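You operate a simulated robot arm through the tools that you are given. There is no shell and no other tool. Be economical: measure what you need, move in short steps, check, and stop when the job is done.

Carry out the task below with a simulated robot arm. There is one attempt and no reset: what you move stays moved.

TASK
Rain blows in at the lower window pane: shut it and prop the upper one open.
Fine: fold the lower stay back, then latch that pane. Free the upper latch, then swing its stay fully out.

Only the result counts: the job must be done as asked and must still hold three seconds after the hand-in. Knocking over, shifting, dropping, spilling or breaking anything else fails it. Flat cloth is picked up by pressing the open fingertips on it (5 to 10 N) and closing them slowly along it; thin cloth reads only 2 to 8 mm in the jaws.

THE ROBOT
A 7-joint arm with a two-finger parallel gripper on a trunk, on a base that drives. Base frame: it is fixed to the floor where the robot stands at the start and does not move with it; the origin is under the middle of the robot, x ahead of it, y to its left, z up. Lengths are in mm, angles in rad, forces in N, time in s.
With the tool pointing down near the work surface it reaches from about 340 to 880 mm from the robot's upright axis, wherever it stands. Its first joint turns from -0.297 to 2.199 rad. Places, roughly: lower window latch [1100, -400, 1200]; lower window pane [1000, -500, 1200]; lower window stay [900, -500, 1200]; upper window latch [1000, -300, 1400]; upper window pane [1000, -400, 1400]; upper window stay [900, -400, 1400]. Payload 1.57 kg.
The tool frame sits at the grasp point between the pads (the TCP): z along the fingers, y along the line on which they close. The tips reach 30 mm beyond it. The gripper opens to 80 mm. The fingers are 17 mm wide and 12 mm thick; the gripper's body (40 by 82 mm) begins 80 mm behind the TCP.
Orientation is told as [roll, pitch, yaw] about the base's x, y, z axes, in that order, counted from this pose: with the fingers straight down and closing along the base's y, the tool's x points along the base's -x, its y along +y and its z along -z.

THE INTERFACE
- The arm moves only by the tool servo_tool. Its argument "commands" is a list of rows, each an object of numbers (a shift or turn left out is 0, a gripper value left out holds the last): "dx", "dy", "dz": the shift along the tool's x, y, z in units of 30 mm (1.0 is 30 mm); "wx", "wy", "wz": the turn, a rotation vector about the tool's x, y, z in units of 5 degrees (1.0 is 5 degrees); "fingers": the gripper command, from -1 (shut) to 1 (fully open), values between in proportion. In form: [{"dx": .., "dy": .., "dz": .., "wx": .., "wy": .., "wz": .., "fingers": ..}, ...]. A call has 1 to 8 rows; each row shifts and turns the commanded pose from where the row before left it, along the tool's axes as they then stand. A call with a number of a shift or a turn outside -1 to 1 is refused whole. Rows are played at 5 a second. More than 50 mm and 0.15 rad between two rows, or a gripper value outside its range, and nothing of the call is played. Where a pose cannot be reached the arm comes as near as it can. A force on the tool above 40 N (or 10 N above the force at the start of the call, whichever is more), or a blocked arm, ends the call early, and 0.2 s more pass. The fingers move at their own pace (about 45 mm/s each) and stop on an object; they squeeze with about 40 N. The grip force told is the motor's: it shows also when the fingers shut on nothing. Time passes only in rows, and 0.2 s behind the last, so rows that do not move let the fingers close. It gives the time, the measured TCP pose, the force on the tool (base axes), the opening and the grip force at its end, in the units of the frame above (readings bear some noise), with the torque about the TCP (base axes, N m) and any sound that the robot's microphone picked up.
- Cameras (640 x 400 px; columns grow to the right, rows downward): "scene" is now at [10.1, -253.3, 1440.9]; the picture's right is [-0.12, -0.99, 0.00], its down [0.13, -0.02, -0.99] and it looks along [0.98, -0.12, 0.13] (base axes); focal length 262 px, centre (320, 200). "wrist" rides on the gripper at [72, -7, -122] in the tool frame; the picture's right is [0.09, 1.00, 0.00], its down [-0.84, 0.08, -0.54] and it looks along [-0.54, 0.05, 0.84] (tool axes); focal length 238 px, centre (320, 200). There is no depth. A picture from a camera that has moved, and an enlarged one, comes with that camera's place and axes in the base frame and with its lens. The place of the scene camera against the robot may be out by one fixed shift of up to 18 mm in any direction.
- camera(camera): a new picture of that camera. It takes no simulated time.
- lift_body(by): slides the trunk up (or, below 0, down) by that many mm; the arm and the scene camera ride with it, the base frame stays. It gives what a move gives, with no picture.
- roll_base(legs): drives the robot by 1 to 6 legs, each [ahead, left, turn to the left] in mm, mm and rad, along the robot's own axes; the way and the turn of a leg run together, so that a leg with both is an arc; at most 1500 mm and 3.142 rad a leg. The arm and the cameras ride along, it lands a little off, and it stops where it bumps. It gives what a move gives.
- turn_head(pan, tilt): turns the head with the scene camera to pan (to the left, within 1.902 rad either way) and tilt (down, from -0.506 to 1.204), counted from straight ahead of the robot. It gives what a move gives.
- inspect(camera, box): a new picture of the part [left, top, right, bottom] of that camera's present view, enlarged. It takes no simulated time.
- job_done(): hands the job in; it is judged then, once.

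Work in short steps. Places have to be worked out from the pictures, the camera data and where the tool is seen: move nearer, look again, correct. Check each grasp and each placing, and mend what went wrong. You have 120 turns and 98 pictures in all, those below and enlarged ones among them. Open the gripper and draw the arm clear of the work before you hand the job in, unless the task says otherwise; then end with one line.

The tools are called after "Call:" as name(argument=value, ...) on one line, values as JSON. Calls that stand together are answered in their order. servo_tool: Moves the arm, as the interface text tells. Its arguments: {"type":"object","properties":{"commands":{"type":"array","items":{"type":"object","properties":{"dx":{"type":"number"},"dy":{"type":"number"},"dz":{"type":"number"},"wx":{"type":"number"},"wy":{"type":"number"},"wz":{"type":"number"},"fingers":{"type":"number"}}}}},"required":["commands"]} The other tools are called the same way: lift_body (by) slides the trunk up or down; roll_base (legs) drives the base; turn_head (pan, tilt) turns the head that bears the scene camera; camera (camera) takes a picture; inspect (camera, box) takes an enlarged picture of a part of a camera's view; job_done () hands the job in.

At the start:

```text
t: 0.0
tcp_pos: [432.9, -9.6, 1533.9]
tool_rot: [0.0, 0.0, 0.0]
contact_force: [-0.2, 0.0, 0.9]
ft_torque: [-0.01, 0.01, 0.01]
opening: 79.8
finger_force: 0.2
trunk travel left (down, up): [-746.0, 44.0]
robot x, y, heading: [3.8, -0.8, -0.003]
head pan, tilt: [-0.122, -0.127]
```

scene: 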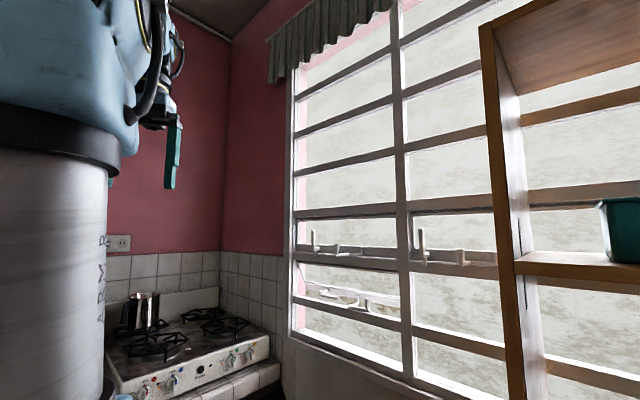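
wrist: 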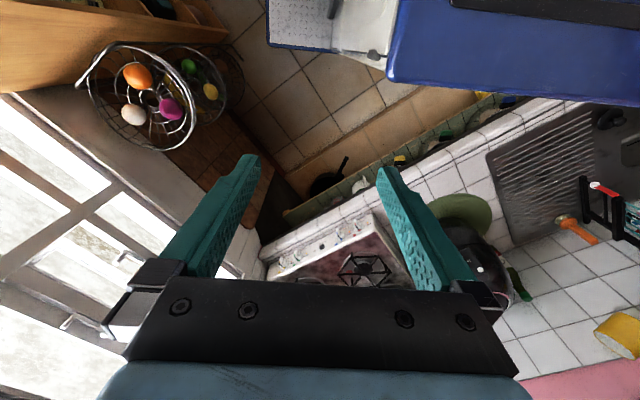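

The window's latches and stays show near columns 300-500, rows 220-320. I enlarge that part first.

Call:
inspect(camera="scene", box=[280, 200, 410, 330])

Call:
inspect(camera="scene", box=[390, 200, 520, 330])

```text
3.08 times, centred on (345, 265) of scene
camera zoom: at [10.1, -253.3, 1440.9], right [-0.12, -0.99, 0.0], down [0.13, -0.02, -0.99], along [0.98, -0.12, 0.13], focal length 804 px, centre (243, 0)
```

zoom: 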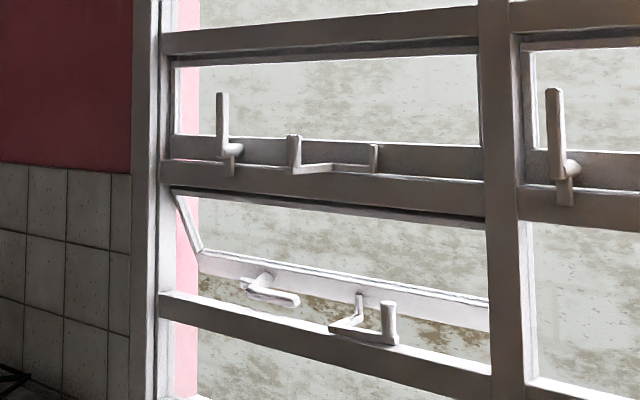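

```text
3.08 times, centred on (455, 265) of scene
camera zoom: at [10.1, -253.3, 1440.9], right [-0.12, -0.99, 0.0], down [0.13, -0.02, -0.99], along [0.98, -0.12, 0.13], focal length 804 px, centre (-95, 0)
```

zoom: 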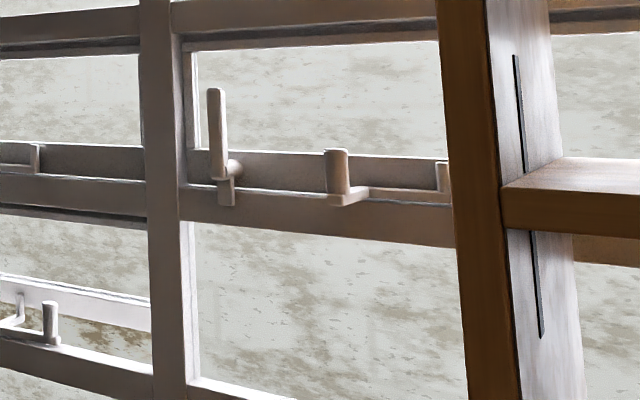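

The lower pane is tilted out, with its latch lever lying level and its stay swung; the upper one is shut. I look down to see the floor room before driving closer.

Call:
turn_head(pan=-0.4, tilt=0.6)

Call:
camera(camera="scene")

```text
t: 1.1
tcp_pos: [434.2, -10.6, 1534.3]
tool_rot: [0.001, 0.0, 0.001]
contact_force: [-0.6, 0.6, -0.4]
ft_torque: [-0.01, -0.01, 0.01]
opening: 80.0
finger_force: 0.1
trunk travel left (down, up): [-746.0, 44.0]
robot x, y, heading: [1.8, -1.1, -0.005]
head pan, tilt: [-0.4, 0.6]
```

```text
93 pictures are left
camera scene: at [6.1, -277.3, 1374.6], right [-0.39, -0.92, 0.0], down [-0.52, 0.22, -0.83], along [0.76, -0.32, -0.56], focal length 262 px, centre (320, 200)
```

scene: 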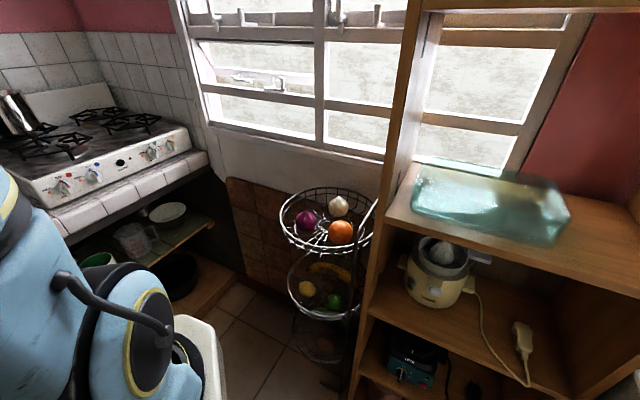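

The room sits rotated about 40°, with a fruit stand near [480,-525] and the counter on the left. I look straight down to judge the base's footprint.

Call:
turn_head(pan=-0.4, tilt=1.2)

Call:
camera(camera="scene")

Call:
turn_head(pan=-1.0, tilt=0.9)

Call:
camera(camera="scene")

```text
t: 2.1
tcp_pos: [433.2, -9.3, 1535.1]
tool_rot: [0.0, 0.0, 0.0]
contact_force: [0.1, -0.3, 0.1]
ft_torque: [-0.02, 0.01, 0.01]
opening: 80.2
finger_force: 0.0
trunk travel left (down, up): [-746.0, 44.0]
robot x, y, heading: [-4.8, 1.6, -0.001]
head pan, tilt: [-0.4, 1.201]
```

```text
92 pictures are left
camera scene: at [-23.8, -264.7, 1330.0], right [-0.39, -0.92, 0.0], down [-0.86, 0.36, -0.36], along [0.33, -0.14, -0.93], focal length 262 px, centre (320, 200)
```

scene: 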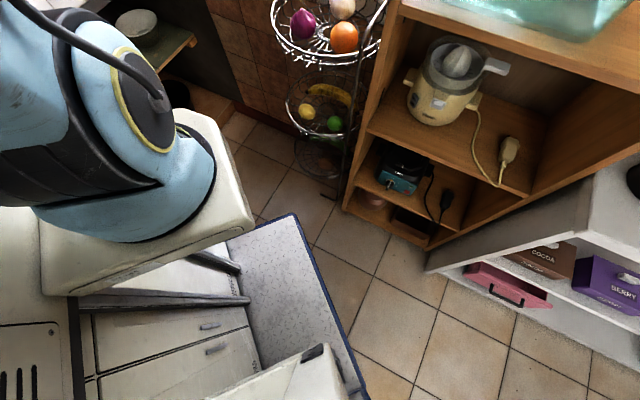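

```text
t: 3.1
tcp_pos: [432.9, -10.8, 1534.4]
tool_rot: [0.001, -0.001, -0.001]
contact_force: [-0.4, 0.3, -0.1]
ft_torque: [-0.01, 0.0, -0.02]
opening: 80.1
finger_force: 0.2
trunk travel left (down, up): [-746.0, 44.0]
robot x, y, heading: [-3.0, 0.5, -0.002]
head pan, tilt: [-1.0, 0.901]
```

```text
91 pictures are left
camera scene: at [-34.5, -306.4, 1349.7], right [-0.84, -0.54, 0.0], down [-0.42, 0.66, -0.62], along [0.34, -0.52, -0.78], focal length 262 px, centre (320, 200)
```

scene: 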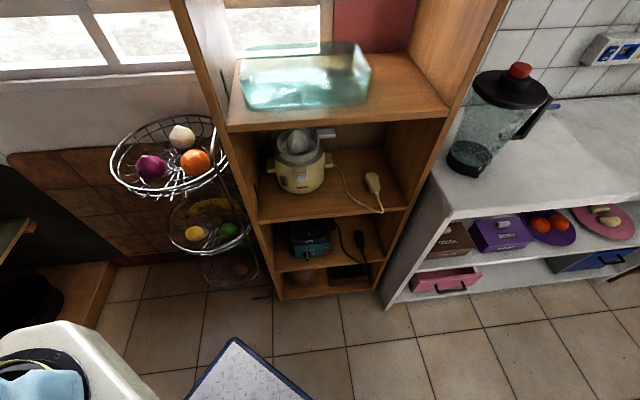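

The base plate reaches about 380 mm ahead and 290 mm to each side. I check behind on both sides before turning.

Call:
turn_head(pan=-1.9, tilt=0.8)

Call:
camera(camera="scene")

Call:
turn_head(pan=1.7, tilt=0.8)

Call:
camera(camera="scene")

```text
t: 4.3
tcp_pos: [434.2, -9.4, 1534.3]
tool_rot: [0.002, -0.001, 0.001]
contact_force: [0.2, 0.6, 0.1]
ft_torque: [0.0, -0.01, 0.01]
opening: 80.0
finger_force: 0.1
trunk travel left (down, up): [-746.0, 44.0]
robot x, y, heading: [4.2, 2.6, -0.001]
head pan, tilt: [-1.901, 0.799]
```

```text
90 pictures are left
camera scene: at [-101.4, -319.2, 1357.7], right [-0.95, 0.32, 0.0], down [0.23, 0.68, -0.7], along [-0.22, -0.66, -0.72], focal length 262 px, centre (320, 200)
```

scene: 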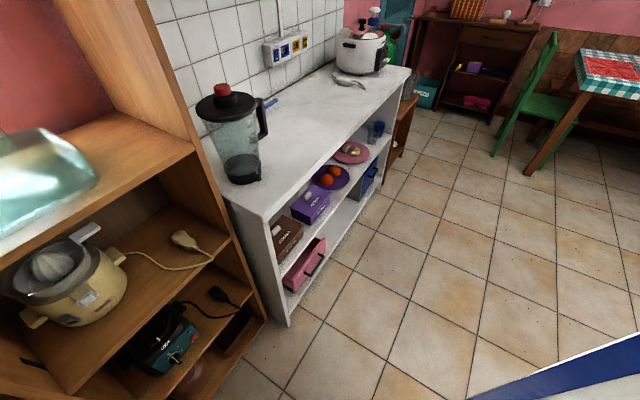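

```text
t: 7.3
tcp_pos: [433.6, -9.0, 1534.3]
tool_rot: [0.0, 0.0, -0.001]
contact_force: [0.3, -0.6, 0.4]
ft_torque: [0.01, -0.01, -0.01]
opening: 80.0
finger_force: 0.0
trunk travel left (down, up): [-746.0, 44.0]
robot x, y, heading: [-0.2, 3.7, -0.001]
head pan, tilt: [1.7, 0.799]
```

```text
89 pictures are left
camera scene: at [-85.7, -162.9, 1357.7], right [0.99, 0.13, 0.0], down [0.09, -0.71, -0.7], along [-0.09, 0.69, -0.72], focal length 262 px, centre (320, 200)
```

scene: 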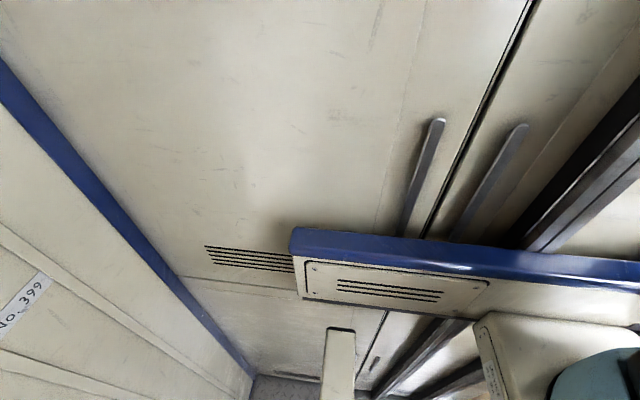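

Behind is open floor. I turn right about 1 rad to face the window and shift part of the way left and ahead, then look.

Call:
roll_base(legs=[[0, 0, -1.0], [50, 250, 0]])

Call:
turn_head(pan=0.2, tilt=0.3)

Call:
camera(camera="scene")

```text
t: 11.7
tcp_pos: [461.3, -282.7, 1533.9]
tool_rot: [-0.001, 0.0, -1.013]
contact_force: [-0.2, 0.8, -0.7]
ft_torque: [0.0, -0.02, 0.0]
opening: 79.8
finger_force: 0.1
trunk travel left (down, up): [-746.0, 44.0]
robot x, y, heading: [239.3, 89.1, -1.01]
head pan, tilt: [1.7, 0.799]
```

```text
t: 13.3
tcp_pos: [461.6, -282.8, 1535.4]
tool_rot: [-0.001, 0.001, -1.012]
contact_force: [0.6, 0.4, 1.2]
ft_torque: [0.0, 0.01, 0.0]
opening: 80.0
finger_force: 0.0
trunk travel left (down, up): [-746.0, 44.0]
robot x, y, heading: [240.2, 89.2, -1.012]
head pan, tilt: [0.201, 0.3]
```

```text
88 pictures are left
camera scene: at [71.8, -44.5, 1402.0], right [-0.72, -0.69, 0.0], down [-0.2, 0.21, -0.96], along [0.66, -0.69, -0.3], focal length 262 px, centre (320, 200)
```

scene: 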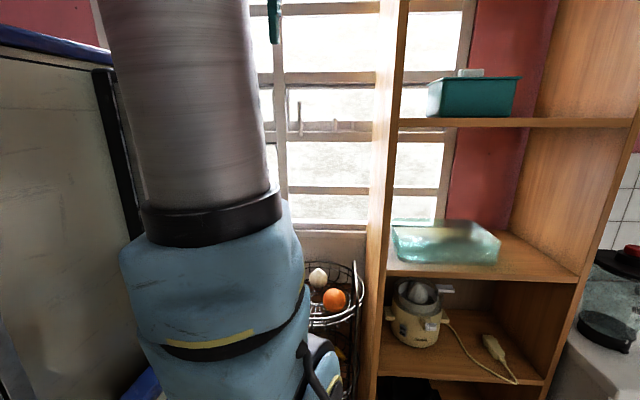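

The arm itself hides the window from the head camera here. I see what the wrist camera shows.

Call:
camera(camera="wrist")

```text
87 pictures are left
camera wrist: at [418.4, -225.4, 1657.4], right [0.8, 0.61, 0.0], down [0.51, -0.67, 0.54], along [0.33, -0.43, -0.84], focal length 238 px, centre (320, 200)
```

wrist: 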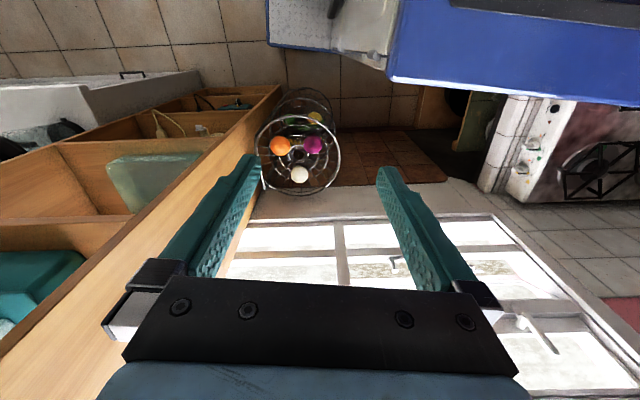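

The geometry agrees: basket at [542,-500], window plane running through [755,-585] and [1164,-245], stove front about 400 mm to the left of me. I shift a bit further left and ahead.

Call:
roll_base(legs=[[50, 120, 0.05]])

Call:
servo_tool(commands=[{"wy": -1}, {"wy": -1}, {"wy": -1}, {"wy": -1}, {"wy": -1}, {"wy": -1}, {"wy": -1}, {"wy": -1}])

Call:
camera(camera="wrist")

```text
t: 14.6
tcp_pos: [602.6, -249.3, 1533.2]
tool_rot: [0.0, 0.0, -0.966]
contact_force: [0.3, 0.1, -0.5]
ft_torque: [0.02, 0.0, 0.0]
opening: 79.8
finger_force: 0.1
trunk travel left (down, up): [-746.0, 44.0]
robot x, y, heading: [366.6, 114.4, -0.966]
head pan, tilt: [0.201, 0.3]
```

```text
t: 16.4
tcp_pos: [656.8, -276.4, 1569.0]
tool_rot: [0.001, -0.699, -0.967]
contact_force: [-0.9, 0.3, 0.3]
ft_torque: [0.01, 0.02, 0.04]
opening: 80.0
finger_force: 0.2
out of reach, approached as far as the arm can: row 5, 6, 7, 8
trunk travel left (down, up): [-746.0, 44.0]
robot x, y, heading: [360.4, 114.7, -0.965]
head pan, tilt: [0.201, 0.3]
```

```text
86 pictures are left
camera wrist: at [575.0, -170.3, 1616.9], right [0.78, 0.62, -0.06], down [0.23, -0.2, 0.95], along [0.58, -0.76, -0.3], focal length 238 px, centre (320, 200)
```

wrist: 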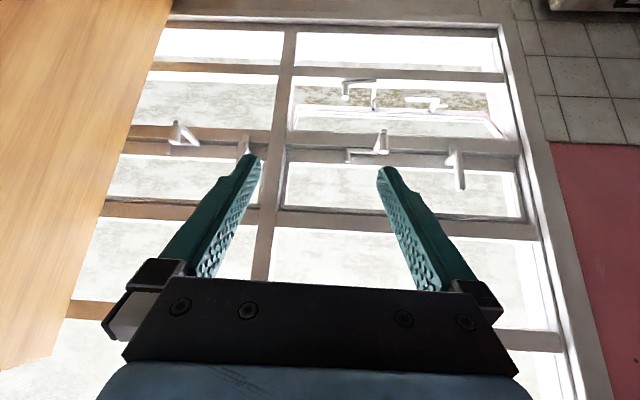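

The wrist view shows both panes' hardware (upside down). I enlarge it.

Call:
inspect(camera="wrist", box=[320, 60, 520, 210])

Call:
inspect(camera="wrist", box=[325, 70, 455, 150])

```text
2.67 times, centred on (420, 135) of wrist
camera zoom: at [575.0, -170.3, 1616.9], right [0.78, 0.62, -0.06], down [0.23, -0.2, 0.95], along [0.58, -0.76, -0.3], focal length 636 px, centre (53, 373)
```

zoom: 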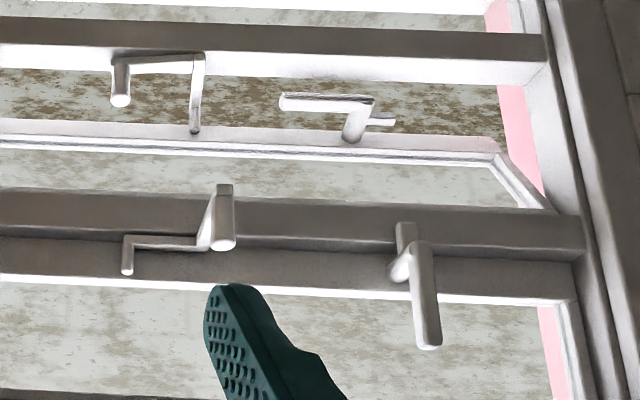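

```text
4.92 times, centred on (390, 110) of wrist
camera zoom: at [575.0, -170.3, 1616.9], right [0.78, 0.62, -0.06], down [0.23, -0.2, 0.95], along [0.58, -0.76, -0.3], focal length 1173 px, centre (-25, 643)
```

zoom: 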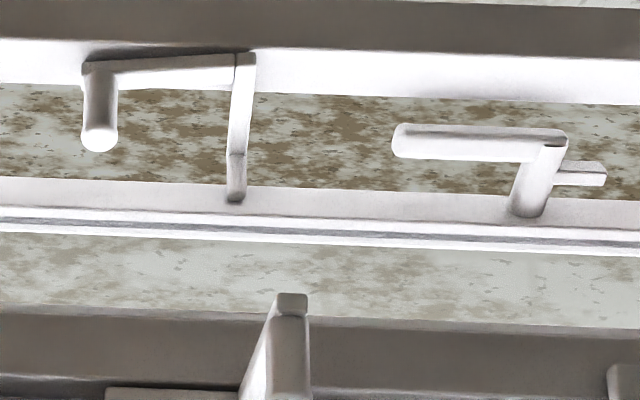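

Upper latch: handle up with tongue down over the rail (locked). Lower latch: handle lies to the right (free). The stay's linkage isn't clear yet; I lower the trunk and look again from nearer height.

Call:
lift_body(by=-200)

Call:
inspect(camera="wrist", box=[300, 60, 560, 260])

```text
t: 18.7
tcp_pos: [652.0, -280.0, 1371.5]
tool_rot: [-0.001, -0.7, -0.975]
contact_force: [-25.9, -10.4, -3.0]
ft_torque: [0.6, -2.41, 2.96]
opening: 79.9
finger_force: 0.0
trunk travel left (down, up): [-546.0, 244.0]
robot x, y, heading: [362.5, 114.2, -0.968]
head pan, tilt: [0.201, 0.3]
stopped: the force on the tool passed its limit at 41 N (the readings are from after the stop); the commanded pose is now the measured one
```

```text
2.00 times, centred on (430, 160) of wrist
camera zoom: at [570.4, -173.1, 1418.4], right [0.79, 0.62, -0.06], down [0.23, -0.2, 0.95], along [0.58, -0.76, -0.29], focal length 477 px, centre (100, 280)
```

zoom: 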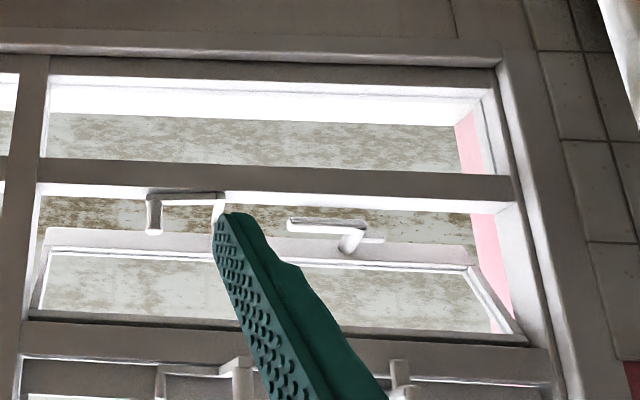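

Something touched the tool during the lowering (41 N). I look at the full wrist view and around.

Call:
camera(camera="wrist")

Call:
camera(camera="scene")

```text
82 pictures are left
camera wrist: at [570.4, -173.1, 1418.4], right [0.79, 0.62, -0.06], down [0.23, -0.2, 0.95], along [0.58, -0.76, -0.29], focal length 238 px, centre (320, 200)
```

wrist: 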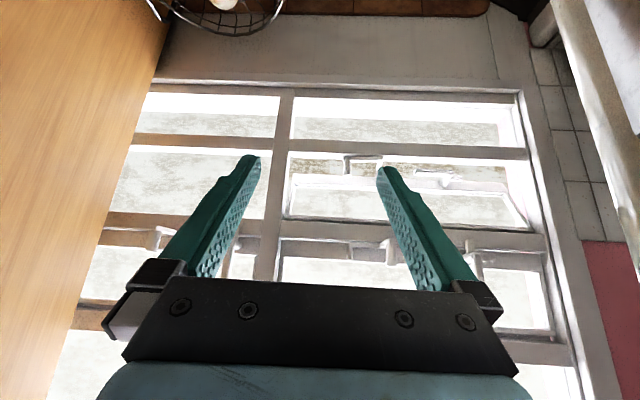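

```text
81 pictures are left
camera scene: at [199.6, -30.7, 1201.7], right [-0.69, -0.72, 0.0], down [-0.21, 0.21, -0.96], along [0.69, -0.66, -0.3], focal length 262 px, centre (320, 200)
```

scene: 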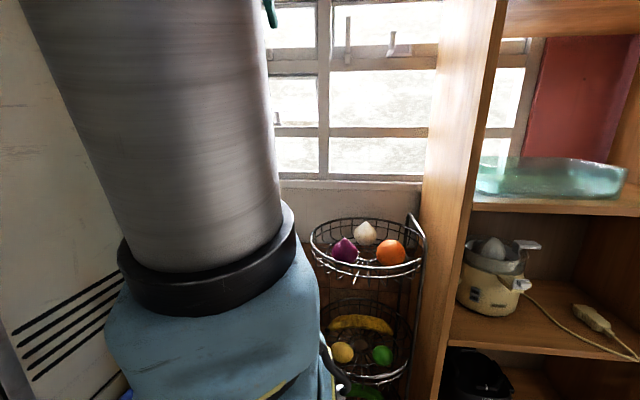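

Nothing obvious at the fingers. I inspect the white slab on the right of the wrist view and the finger tips.

Call:
inspect(camera="wrist", box=[480, 0, 640, 100])

Call:
servo_tool(commands=[{}, {}])

Call:
turn_head(pan=0.35, tilt=-0.35)

Call:
camera(camera="scene")

```text
4.00 times, centred on (560, 50) of wrist
camera zoom: at [570.4, -173.1, 1418.4], right [0.79, 0.62, -0.06], down [0.23, -0.2, 0.95], along [0.58, -0.76, -0.29], focal length 953 px, centre (-640, 800)
```

zoom: 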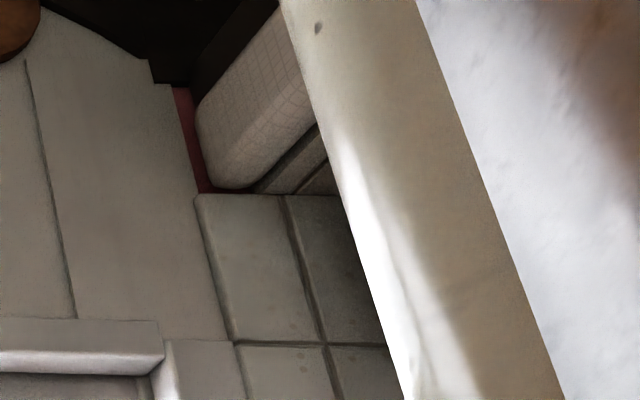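

```text
t: 19.3
tcp_pos: [650.6, -278.9, 1370.7]
tool_rot: [0.002, -0.701, -0.974]
contact_force: [-33.5, -14.8, -3.7]
ft_torque: [0.83, -3.19, 3.99]
opening: 79.9
finger_force: 0.1
trunk travel left (down, up): [-546.0, 244.0]
robot x, y, heading: [361.4, 112.6, -0.966]
head pan, tilt: [0.201, 0.3]
```

```text
t: 20.3
tcp_pos: [650.6, -278.6, 1370.6]
tool_rot: [0.002, -0.699, -0.974]
contact_force: [-29.8, -19.7, 3.7]
ft_torque: [2.06, -2.49, 3.8]
opening: 79.8
finger_force: 0.0
trunk travel left (down, up): [-546.0, 244.0]
robot x, y, heading: [363.3, 110.2, -0.967]
head pan, tilt: [0.351, -0.351]
```

```text
79 pictures are left
camera scene: at [193.8, -10.4, 1259.0], right [-0.58, -0.82, 0.0], down [0.28, -0.2, -0.94], along [0.77, -0.54, 0.34], focal length 262 px, centre (320, 200)
```

scene: 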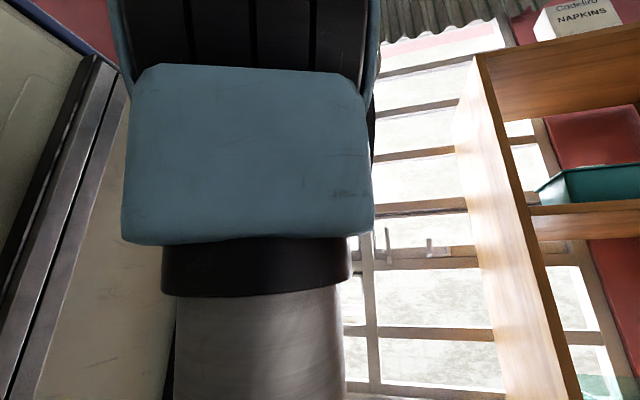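

The tool touched a fixed tower of the robot itself (cream with blue trim, front-left, top near z≈1350-1400). I raise the trunk to come free, then will reach out past the tower before lowering.

Call:
lift_body(by=150)

Call:
servo_tool(commands=[{}])

```text
t: 22.1
tcp_pos: [654.6, -276.7, 1520.9]
tool_rot: [-0.001, -0.7, -0.972]
contact_force: [0.4, -0.3, -0.3]
ft_torque: [0.0, -0.03, 0.03]
opening: 80.0
finger_force: 0.0
trunk travel left (down, up): [-696.0, 94.0]
robot x, y, heading: [362.8, 111.1, -0.965]
head pan, tilt: [0.351, -0.351]
```

```text
t: 22.5
tcp_pos: [654.4, -276.4, 1519.9]
tool_rot: [0.0, -0.701, -0.973]
contact_force: [0.0, -0.5, 0.7]
ft_torque: [-0.04, -0.03, 0.01]
opening: 79.8
finger_force: 0.1
trunk travel left (down, up): [-696.0, 94.0]
robot x, y, heading: [364.6, 112.1, -0.965]
head pan, tilt: [0.351, -0.351]
```

Free again. I back off 100 mm for room, then reach 240 mm forward at this height.

Call:
roll_base(legs=[[-100, 0, 0]])

Call:
servo_tool(commands=[{"dz": 0.644, "dx": -0.765}, {"dz": 0.644, "dx": -0.765}, {"dz": 0.644, "dx": -0.765}, {"dz": 0.644, "dx": -0.765}, {"dz": 0.644, "dx": -0.765}, {"dz": 0.644, "dx": -0.765}, {"dz": 0.644, "dx": -0.765}])

```text
t: 23.6
tcp_pos: [597.6, -196.3, 1519.8]
tool_rot: [-0.001, -0.701, -0.972]
contact_force: [-0.5, -0.4, 0.4]
ft_torque: [0.02, -0.02, 0.01]
opening: 80.1
finger_force: 0.1
trunk travel left (down, up): [-696.0, 94.0]
robot x, y, heading: [304.8, 193.7, -0.963]
head pan, tilt: [0.351, -0.351]
```

```text
t: 25.2
tcp_pos: [717.7, -370.1, 1518.5]
tool_rot: [0.001, -0.702, -0.97]
contact_force: [-1.4, 0.7, 0.5]
ft_torque: [0.0, -0.03, 0.0]
opening: 80.1
finger_force: 0.0
trunk travel left (down, up): [-696.0, 94.0]
robot x, y, heading: [306.8, 195.9, -0.966]
head pan, tilt: [0.351, -0.351]
```

Reached cleanly. Now I tilt the tool toward horizontal.

Call:
servo_tool(commands=[{"wy": -1}, {"wy": -1}, {"wy": -1}, {"wy": -1}, {"wy": -1}, {"wy": -1}, {"wy": -1}, {"wy": -1}])

Call:
camera(camera="wrist")

```text
t: 27.0
tcp_pos: [714.5, -369.4, 1519.3]
tool_rot: [-0.003, -1.397, -0.966]
contact_force: [-0.4, 1.0, 0.4]
ft_torque: [-0.01, -0.01, 0.02]
opening: 79.9
finger_force: 0.1
trunk travel left (down, up): [-696.0, 94.0]
robot x, y, heading: [304.5, 196.0, -0.969]
head pan, tilt: [0.351, -0.351]
```

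```text
78 pictures are left
camera wrist: at [634.8, -263.8, 1470.4], right [0.81, 0.57, -0.09], down [-0.16, 0.37, 0.92], along [0.56, -0.73, 0.39], focal length 238 px, centre (320, 200)
```

wrist: 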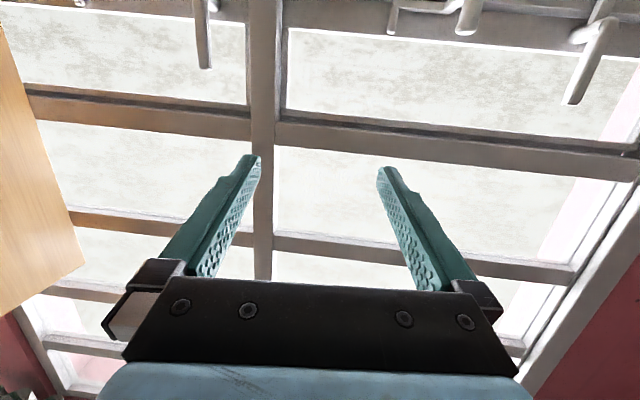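

Horizontal tool works here. To keep the tower out of the way and let the head camera see, I shift right 90 mm and turn left about 0.43 rad so the targets lie straight ahead or slightly right.

Call:
roll_base(legs=[[20, -92, 0], [0, 0, 0.43]])

Call:
turn_head(pan=-0.15, tilt=0.1)

Call:
camera(camera="scene")

Call:
camera(camera="wrist")

```text
t: 29.4
tcp_pos: [854.0, -207.1, 1521.0]
tool_rot: [-0.003, -1.396, -0.524]
contact_force: [0.9, -0.1, 0.2]
ft_torque: [0.01, 0.01, 0.03]
opening: 79.9
finger_force: 0.0
trunk travel left (down, up): [-696.0, 94.0]
robot x, y, heading: [241.8, 124.5, -0.519]
head pan, tilt: [0.351, -0.351]
```

```text
t: 30.4
tcp_pos: [853.9, -205.3, 1519.5]
tool_rot: [-0.002, -1.397, -0.524]
contact_force: [0.4, 0.1, 0.0]
ft_torque: [0.01, -0.02, -0.02]
opening: 79.9
finger_force: 0.1
trunk travel left (down, up): [-696.0, 94.0]
robot x, y, heading: [243.2, 126.4, -0.518]
head pan, tilt: [-0.15, 0.099]
```

```text
77 pictures are left
camera scene: at [135.8, -104.1, 1371.0], right [-0.62, -0.78, 0.0], down [-0.08, 0.06, -1.0], along [0.78, -0.62, -0.1], focal length 262 px, centre (320, 200)
```

scene: 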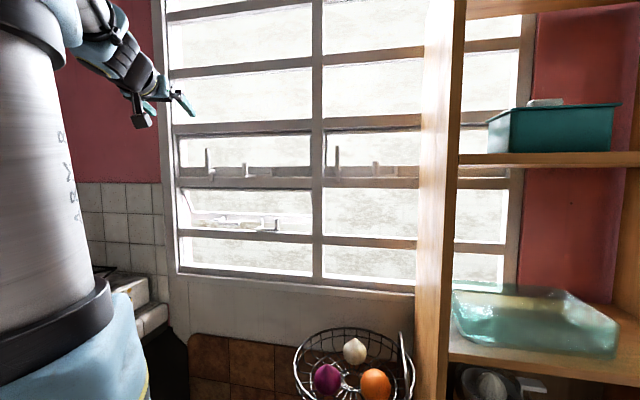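

```text
76 pictures are left
camera wrist: at [736.2, -145.9, 1470.7], right [0.49, 0.87, -0.09], down [-0.3, 0.26, 0.92], along [0.82, -0.42, 0.39], focal length 238 px, centre (320, 200)
```

wrist: 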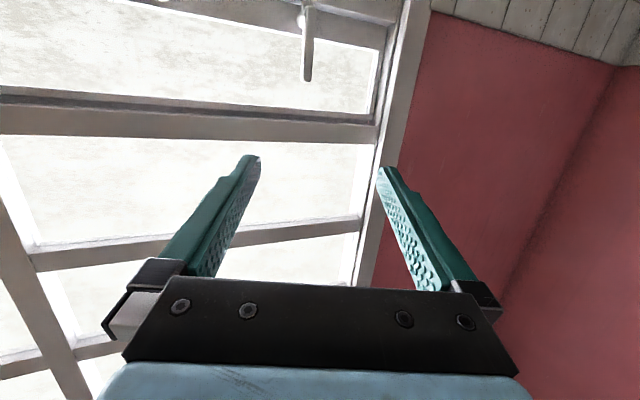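

Now the head camera sees both panes clearly. I enlarge the hardware.

Call:
inspect(camera="scene", box=[170, 130, 320, 240])

Call:
inspect(camera="scene", box=[190, 200, 290, 240])

Call:
inspect(camera="scene", box=[190, 140, 270, 190])

```text
3.64 times, centred on (245, 185) of scene
camera zoom: at [135.8, -104.1, 1371.0], right [-0.62, -0.78, 0.0], down [-0.08, 0.06, -1.0], along [0.78, -0.62, -0.1], focal length 951 px, centre (593, 254)
```

zoom: 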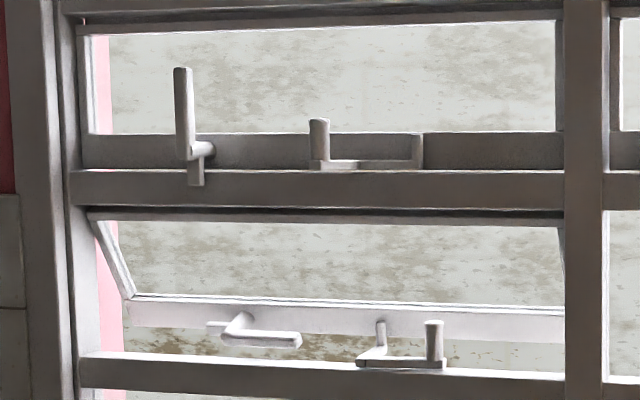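

```text
6.40 times, centred on (240, 220) of scene
camera zoom: at [135.8, -104.1, 1371.0], right [-0.62, -0.78, 0.0], down [-0.08, 0.06, -1.0], along [0.78, -0.62, -0.1], focal length 1673 px, centre (832, 72)
```

zoom: 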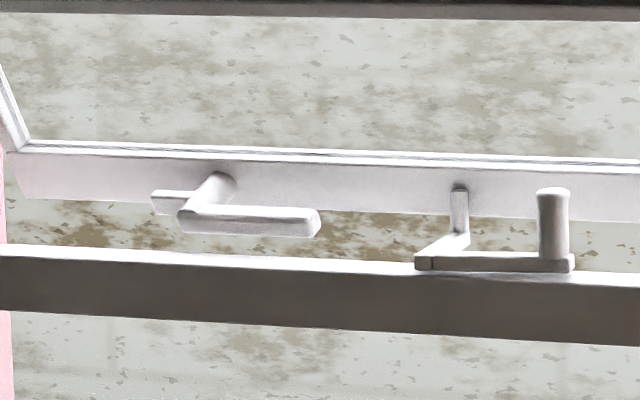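

```text
8.00 times, centred on (230, 165) of scene
camera zoom: at [135.8, -104.1, 1371.0], right [-0.62, -0.78, 0.0], down [-0.08, 0.06, -1.0], along [0.78, -0.62, -0.1], focal length 2092 px, centre (1040, 480)
```

zoom: 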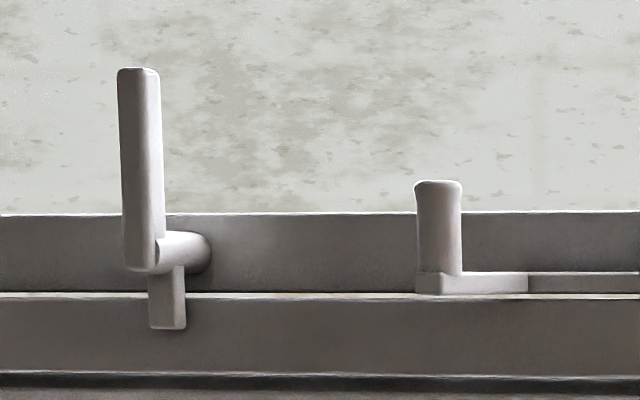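

The linkage is now clear: each stay is an L crank turning on the sill about an upright axis. Folded: knob sticks into the room; out: knob lies along the sill to the right. I square the tool to the window (yaw right 20°, finish tilting) and shift right, away from the tower.

Call:
servo_tool(commands=[{"wy": -1}, {"wy": -1}, {"wx": 1, "dy": -0.8}, {"wx": 1, "dy": -0.8}, {"wx": 1, "dy": -0.8}, {"wx": 1, "dy": -0.8}])

Call:
lift_body(by=-120)

Call:
camera(camera="wrist")

```text
t: 31.8
tcp_pos: [793.3, -279.9, 1518.9]
tool_rot: [-3.087, -1.569, 2.212]
contact_force: [-0.1, -0.5, 0.3]
ft_torque: [0.02, 0.0, 0.02]
opening: 80.1
finger_force: 0.2
trunk travel left (down, up): [-696.0, 94.0]
robot x, y, heading: [244.1, 125.6, -0.518]
head pan, tilt: [-0.15, 0.099]
```

```text
t: 33.3
tcp_pos: [794.4, -280.6, 1401.3]
tool_rot: [3.074, -1.569, 2.333]
contact_force: [-0.2, 0.2, -0.5]
ft_torque: [-0.01, 0.02, -0.01]
opening: 79.8
finger_force: 0.0
trunk travel left (down, up): [-576.0, 214.0]
robot x, y, heading: [243.6, 124.5, -0.519]
head pan, tilt: [-0.15, 0.099]
```

```text
72 pictures are left
camera wrist: at [711.0, -191.1, 1329.0], right [0.76, 0.64, -0.09], down [-0.29, 0.47, 0.84], along [0.58, -0.61, 0.54], focal length 238 px, centre (320, 200)
```

wrist: 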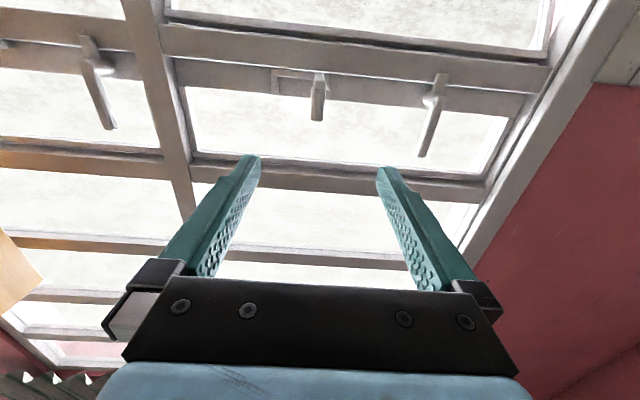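

Square to the window now. I lower a further 110 mm to get a baseline for triangulating and to see the lower hardware.

Call:
lift_body(by=-110)

Call:
camera(camera="wrist")

Call:
camera(camera="scene")

```text
t: 34.7
tcp_pos: [794.2, -280.2, 1291.0]
tool_rot: [3.053, -1.569, 2.357]
contact_force: [-0.2, -0.1, -0.5]
ft_torque: [0.02, -0.03, 0.02]
opening: 80.1
finger_force: 0.0
trunk travel left (down, up): [-466.0, 324.0]
robot x, y, heading: [247.1, 125.6, -0.517]
head pan, tilt: [-0.15, 0.099]
```

```text
71 pictures are left
camera wrist: at [711.0, -191.1, 1219.0], right [0.76, 0.64, -0.09], down [-0.29, 0.47, 0.84], along [0.58, -0.61, 0.54], focal length 238 px, centre (320, 200)
```

wrist: 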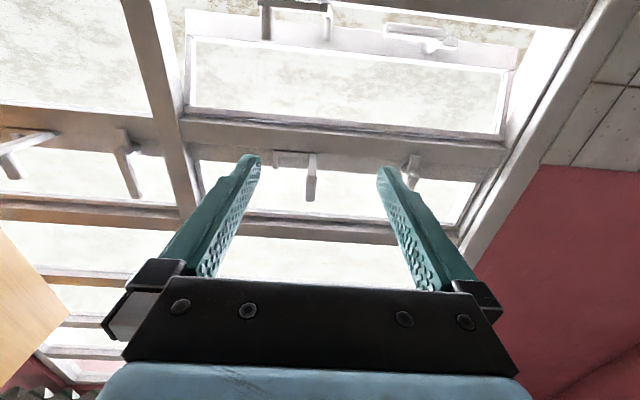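

```text
70 pictures are left
camera scene: at [135.8, -104.2, 1141.0], right [-0.62, -0.78, 0.0], down [-0.08, 0.06, -1.0], along [0.78, -0.62, -0.1], focal length 262 px, centre (320, 200)
```

scene: 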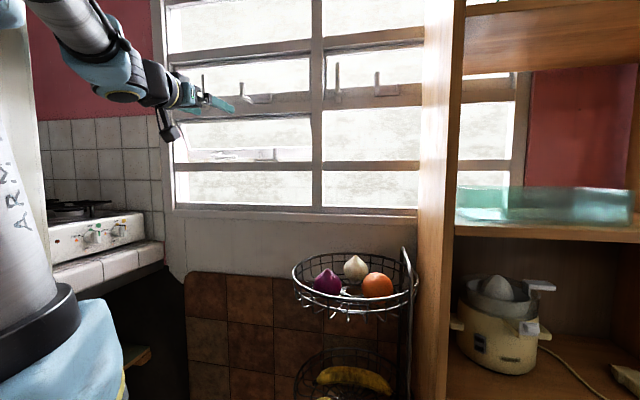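

Triangulated: upper knob ≈[909,-423,1350–1408], upper latch hub ≈[1095,-375,1382], lower stay pivot ≈[961,-484], lower knob ≈[902,-533, up to 1217]. That is near the reach limit on the right, so I turn the base right 0.2 rad and go 50 mm ahead.

Call:
roll_base(legs=[[0, 0, -0.2], [50, 0, 0]])

Call:
servo_tool(commands=[{"wx": -1}, {"wx": -1}, {"wx": -0.3, "dx": 0.5}, {"dx": 1}, {"dx": 1}])

Call:
camera(camera="wrist")

Call:
camera(camera="scene")

```text
t: 36.4
tcp_pos: [737.6, -414.4, 1291.5]
tool_rot: [3.062, -1.568, 2.143]
contact_force: [0.5, -0.4, 0.1]
ft_torque: [0.04, 0.02, 0.0]
opening: 80.0
finger_force: 0.0
trunk travel left (down, up): [-466.0, 324.0]
robot x, y, heading: [280.7, 94.1, -0.723]
head pan, tilt: [-0.15, 0.099]
```

```text
t: 37.5
tcp_pos: [741.4, -416.3, 1215.7]
tool_rot: [-3.127, -1.569, 2.255]
contact_force: [-0.7, -0.2, 0.2]
ft_torque: [-0.01, 0.0, -0.01]
opening: 80.0
finger_force: 0.1
trunk travel left (down, up): [-466.0, 324.0]
robot x, y, heading: [278.3, 96.6, -0.722]
head pan, tilt: [-0.15, 0.099]
```

```text
69 pictures are left
camera wrist: at [657.7, -327.7, 1143.6], right [0.76, 0.64, -0.09], down [-0.29, 0.47, 0.84], along [0.58, -0.61, 0.54], focal length 238 px, centre (320, 200)
```

wrist: 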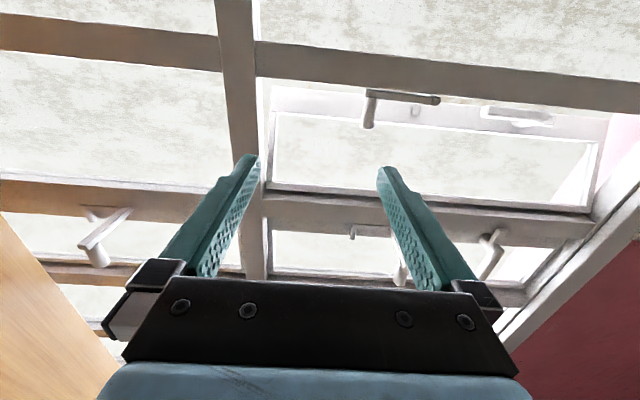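

```text
68 pictures are left
camera scene: at [130.7, -109.2, 1141.0], right [-0.77, -0.64, 0.0], down [-0.06, 0.08, -1.0], along [0.64, -0.76, -0.1], focal length 262 px, centre (320, 200)
```

scene: 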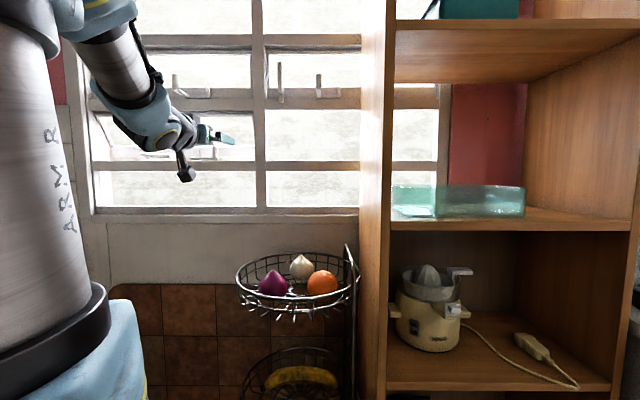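

Second sighting puts the lower knob at about [886,-503], z 1180–1218: 159 mm ahead, 54 mm to tool +y, 17 mm below the TCP. I close most of that and look again.

Call:
servo_tool(commands=[{"dy": 0.9, "dx": 0.3}, {"dy": 0.9, "dx": 0.3}, {"dz": 1}, {"dz": 1}, {"dz": 0.7}])

Call:
camera(camera="wrist")

Call:
inspect(camera="scene", box=[80, 60, 280, 220])

```text
t: 38.8
tcp_pos: [831.3, -445.1, 1198.2]
tool_rot: [-2.97, -1.569, 2.094]
contact_force: [-0.2, -0.4, 1.3]
ft_torque: [0.01, 0.01, -0.01]
opening: 80.3
finger_force: 0.2
trunk travel left (down, up): [-466.0, 324.0]
robot x, y, heading: [274.9, 94.6, -0.725]
head pan, tilt: [-0.15, 0.099]
```

```text
67 pictures are left
camera wrist: at [748.2, -355.3, 1127.1], right [0.77, 0.64, -0.09], down [-0.29, 0.47, 0.84], along [0.58, -0.61, 0.54], focal length 238 px, centre (320, 200)
```

wrist: 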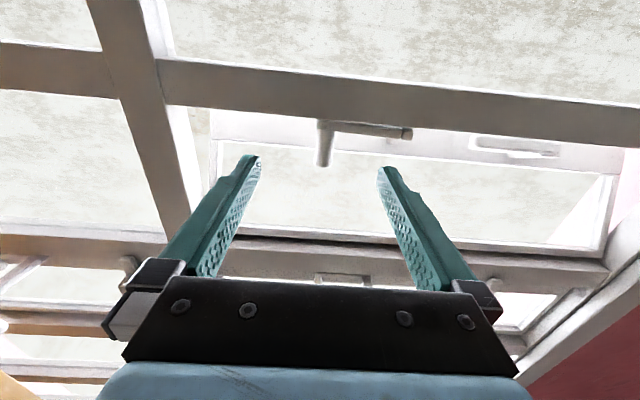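

```text
2.50 times, centred on (180, 140) of scene
camera zoom: at [130.7, -109.2, 1141.0], right [-0.77, -0.64, 0.0], down [-0.06, 0.08, -1.0], along [0.64, -0.76, -0.1], focal length 654 px, centre (670, 350)
```

zoom: 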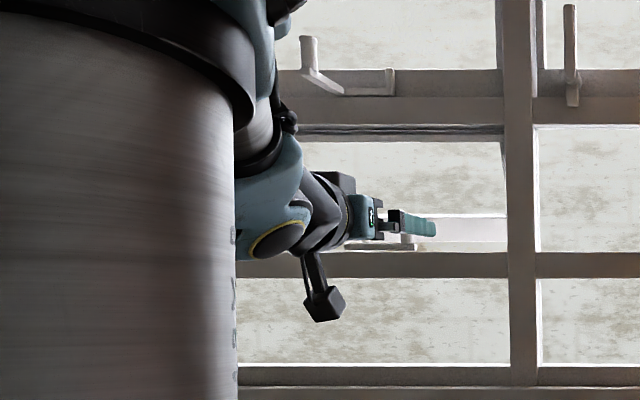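

The knob is centred between the fingers, about 74 mm ahead and level. I advance 70 mm and close.

Call:
servo_tool(commands=[{"dz": 0.8}, {"dz": 0.8}, {"dz": 0.75}])

Call:
camera(camera="wrist")

```text
t: 39.5
tcp_pos: [875.3, -498.3, 1197.8]
tool_rot: [3.054, -1.569, 2.353]
contact_force: [0.0, -0.4, -0.5]
ft_torque: [0.03, 0.0, 0.0]
opening: 79.9
finger_force: 0.1
trunk travel left (down, up): [-466.0, 324.0]
robot x, y, heading: [279.4, 94.6, -0.722]
head pan, tilt: [-0.15, 0.099]
```

```text
65 pictures are left
camera wrist: at [792.5, -409.0, 1126.0], right [0.77, 0.64, -0.09], down [-0.29, 0.47, 0.84], along [0.58, -0.61, 0.54], focal length 238 px, centre (320, 200)
```

wrist: 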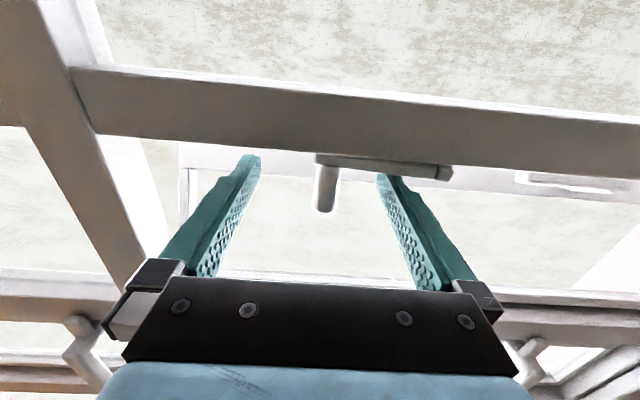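

The knob is at the grasp point. I close the fingers on it.

Call:
servo_tool(commands=[{"fingers": -0.6}, {"fingers": -0.6}, {"fingers": -0.9}, {"fingers": -0.9}, {"fingers": -0.9}])

Call:
camera(camera="wrist")

```text
t: 40.8
tcp_pos: [878.8, -494.1, 1196.6]
tool_rot: [-2.615, -1.568, 1.744]
contact_force: [14.6, 13.9, 0.3]
ft_torque: [0.3, -0.28, 0.33]
opening: 16.8
finger_force: 21.3
trunk travel left (down, up): [-466.0, 324.0]
robot x, y, heading: [282.2, 92.1, -0.721]
head pan, tilt: [-0.15, 0.099]
```

```text
64 pictures are left
camera wrist: at [794.8, -405.6, 1125.9], right [0.76, 0.64, -0.09], down [-0.29, 0.46, 0.84], along [0.58, -0.61, 0.54], focal length 238 px, centre (320, 200)
```

wrist: 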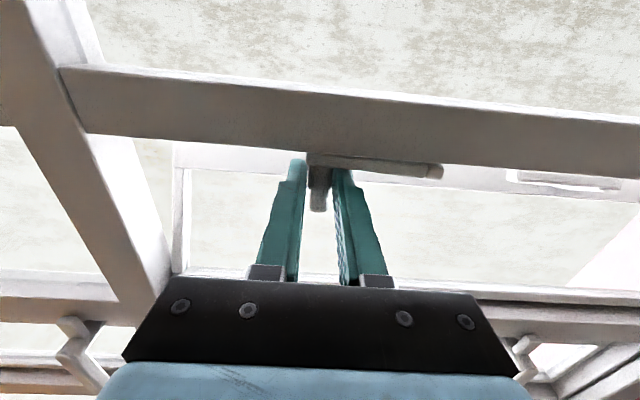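

Gripped at 16.8 mm. I ease sideways 3 mm and pull the knob inward along the first part of its arc (radius ≈72 mm about the pivot to its left).

Call:
servo_tool(commands=[{"dy": 0.1, "dz": -0.31}, {"dy": 0.09, "dz": -0.31}, {"dy": 0.12, "dz": -0.3}, {"dy": 0.12, "dz": -0.28}])

Call:
camera(camera="wrist")

```text
t: 41.8
tcp_pos: [861.4, -465.5, 1197.7]
tool_rot: [-2.235, -1.57, 1.349]
contact_force: [-8.0, -7.9, -9.1]
ft_torque: [0.03, 0.03, -0.54]
opening: 15.9
finger_force: 31.6
trunk travel left (down, up): [-466.0, 324.0]
robot x, y, heading: [281.3, 94.4, -0.72]
head pan, tilt: [-0.15, 0.099]
```

```text
63 pictures are left
camera wrist: at [778.7, -376.0, 1126.0], right [0.77, 0.63, -0.09], down [-0.28, 0.47, 0.84], along [0.57, -0.62, 0.54], focal length 238 px, centre (320, 200)
```

wrist: 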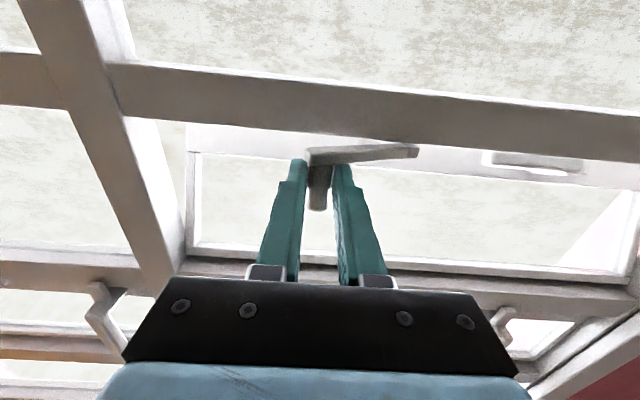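

The crank turns with the knob and the pane follows. I go on along the arc.

Call:
servo_tool(commands=[{"dy": 0.16, "dz": -0.26}, {"dy": 0.2, "dz": -0.24}, {"dy": 0.23, "dz": -0.21}, {"dy": 0.25, "dz": -0.18}, {"dy": 0.28, "dz": -0.14}, {"dy": 0.3, "dz": -0.1}])

Call:
camera(camera="wrist")

```text
t: 42.4
tcp_pos: [859.5, -449.1, 1197.6]
tool_rot: [3.128, -1.567, 2.265]
contact_force: [-10.0, 1.7, -2.3]
ft_torque: [0.03, -0.43, -0.13]
opening: 16.2
finger_force: 31.8
trunk travel left (down, up): [-466.0, 324.0]
robot x, y, heading: [280.8, 96.0, -0.724]
head pan, tilt: [-0.15, 0.099]
stopped in row 2: the force on the tool passed its limit at 44 N (the readings are from after the stop); the commanded pose is now the measured one
```

```text
62 pictures are left
camera wrist: at [776.2, -359.6, 1126.1], right [0.77, 0.63, -0.09], down [-0.28, 0.47, 0.83], along [0.57, -0.62, 0.54], focal length 238 px, centre (320, 200)
```

wrist: 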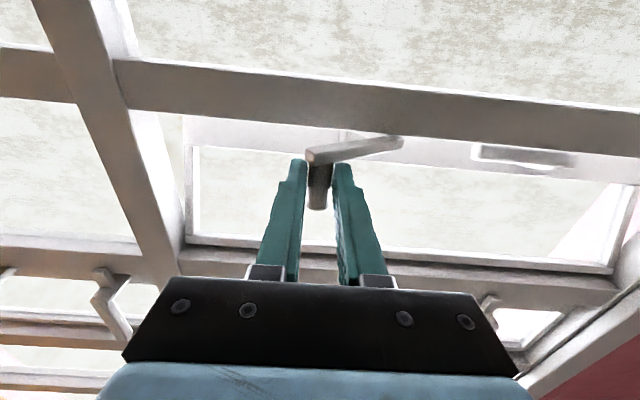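

Residual force points away from the pivot, so the true radius is more like 82 mm. I continue with the wider arc in smaller steps.

Call:
servo_tool(commands=[{"dy": 0.11, "dz": -0.25}, {"dy": 0.18, "dz": -0.19}, {"dy": 0.21, "dz": -0.19}, {"dy": 0.23, "dz": -0.17}, {}])

```text
t: 43.5
tcp_pos: [862.1, -416.2, 1196.0]
tool_rot: [3.135, -1.567, 2.263]
contact_force: [9.3, -3.4, 4.0]
ft_torque: [0.08, -0.4, -0.05]
opening: 15.8
finger_force: 31.8
trunk travel left (down, up): [-466.0, 324.0]
robot x, y, heading: [279.3, 93.2, -0.721]
head pan, tilt: [-0.15, 0.099]
```

On the arc (r≈84 mm, about 56° done). I continue to 90°.

Call:
servo_tool(commands=[{"dy": 0.18, "dz": -0.11}, {"dy": 0.18, "dz": -0.09}, {"dy": 0.19, "dz": -0.08}, {"dy": 0.19, "dz": -0.07}, {"dy": 0.2, "dz": -0.05}, {"dy": 0.2, "dz": -0.04}, {"dy": 0.2, "dz": -0.02}, {}])

Call:
camera(camera="wrist")

```text
t: 45.4
tcp_pos: [879.7, -385.8, 1196.5]
tool_rot: [2.916, -1.567, 2.465]
contact_force: [-14.0, -31.6, 13.3]
ft_torque: [-0.25, -0.02, -0.73]
opening: 16.0
finger_force: 30.9
trunk travel left (down, up): [-466.0, 324.0]
robot x, y, heading: [278.6, 95.2, -0.722]
head pan, tilt: [-0.15, 0.099]
```

```text
61 pictures are left
camera wrist: at [799.0, -295.7, 1124.6], right [0.78, 0.62, -0.09], down [-0.28, 0.48, 0.83], along [0.56, -0.63, 0.54], focal length 238 px, centre (320, 200)
```

wrist: 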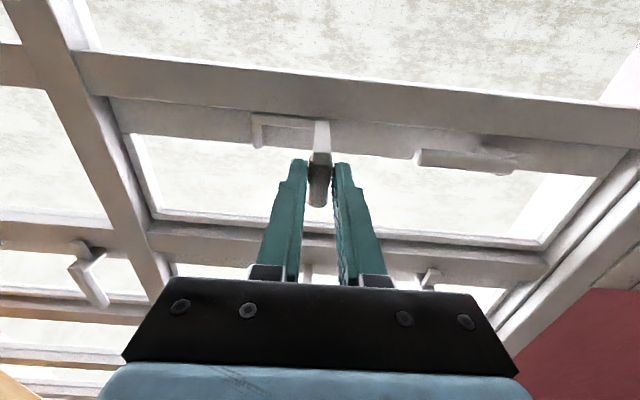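

The pane lies in its frame and the crank points into the room. A slight further push checks whether it is at its stop.

Call:
servo_tool(commands=[{"dy": 0.1}, {}])

Call:
inspect(camera="wrist", box=[100, 40, 640, 260])

```text
t: 46.0
tcp_pos: [880.1, -386.1, 1197.0]
tool_rot: [2.93, -1.565, 2.449]
contact_force: [-30.1, -31.4, 6.7]
ft_torque: [0.01, 0.08, -1.03]
opening: 15.7
finger_force: 31.3
trunk travel left (down, up): [-466.0, 324.0]
robot x, y, heading: [278.4, 90.4, -0.727]
head pan, tilt: [-0.15, 0.099]
```

```text
1.19 times, centred on (370, 150) of wrist
camera zoom: at [799.9, -294.9, 1124.6], right [0.78, 0.61, -0.09], down [-0.28, 0.48, 0.83], along [0.56, -0.63, 0.54], focal length 282 px, centre (261, 259)
```

zoom: 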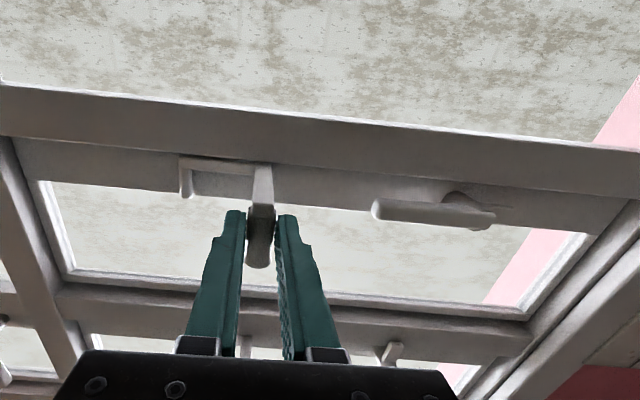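

It is at its stop: pane shut. I relax the push, open the fingers and draw back.

Call:
servo_tool(commands=[{"dy": -0.2}, {"fingers": 0.0}, {"fingers": 0.0}, {"fingers": 0.0}, {"dz": -1}, {"dz": -1}, {"dz": -1}, {"dz": -0.5}])

Call:
camera(camera="wrist")

```text
t: 48.0
tcp_pos: [789.6, -384.6, 1173.9]
tool_rot: [-0.091, -1.535, -0.942]
contact_force: [0.1, -0.4, -0.4]
ft_torque: [0.0, 0.0, 0.04]
opening: 40.2
finger_force: 0.0
trunk travel left (down, up): [-466.0, 324.0]
robot x, y, heading: [278.9, 94.6, -0.724]
head pan, tilt: [-0.15, 0.099]
stopped in row 8: the arm was blocked; the commanded pose is now the measured one
```

```text
59 pictures are left
camera wrist: at [719.0, -280.8, 1107.5], right [0.85, 0.52, -0.1], down [-0.19, 0.48, 0.86], along [0.49, -0.71, 0.51], focal length 238 px, centre (320, 200)
```

wrist: 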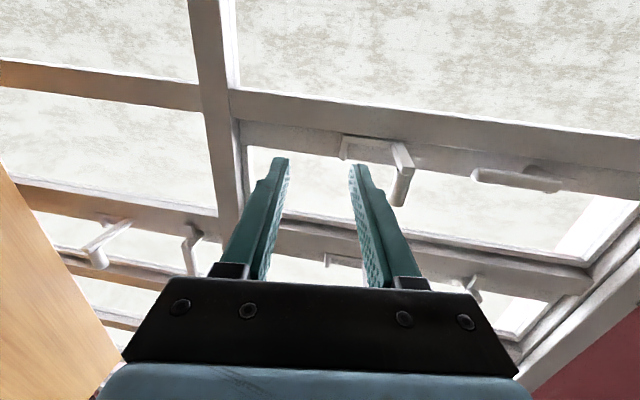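

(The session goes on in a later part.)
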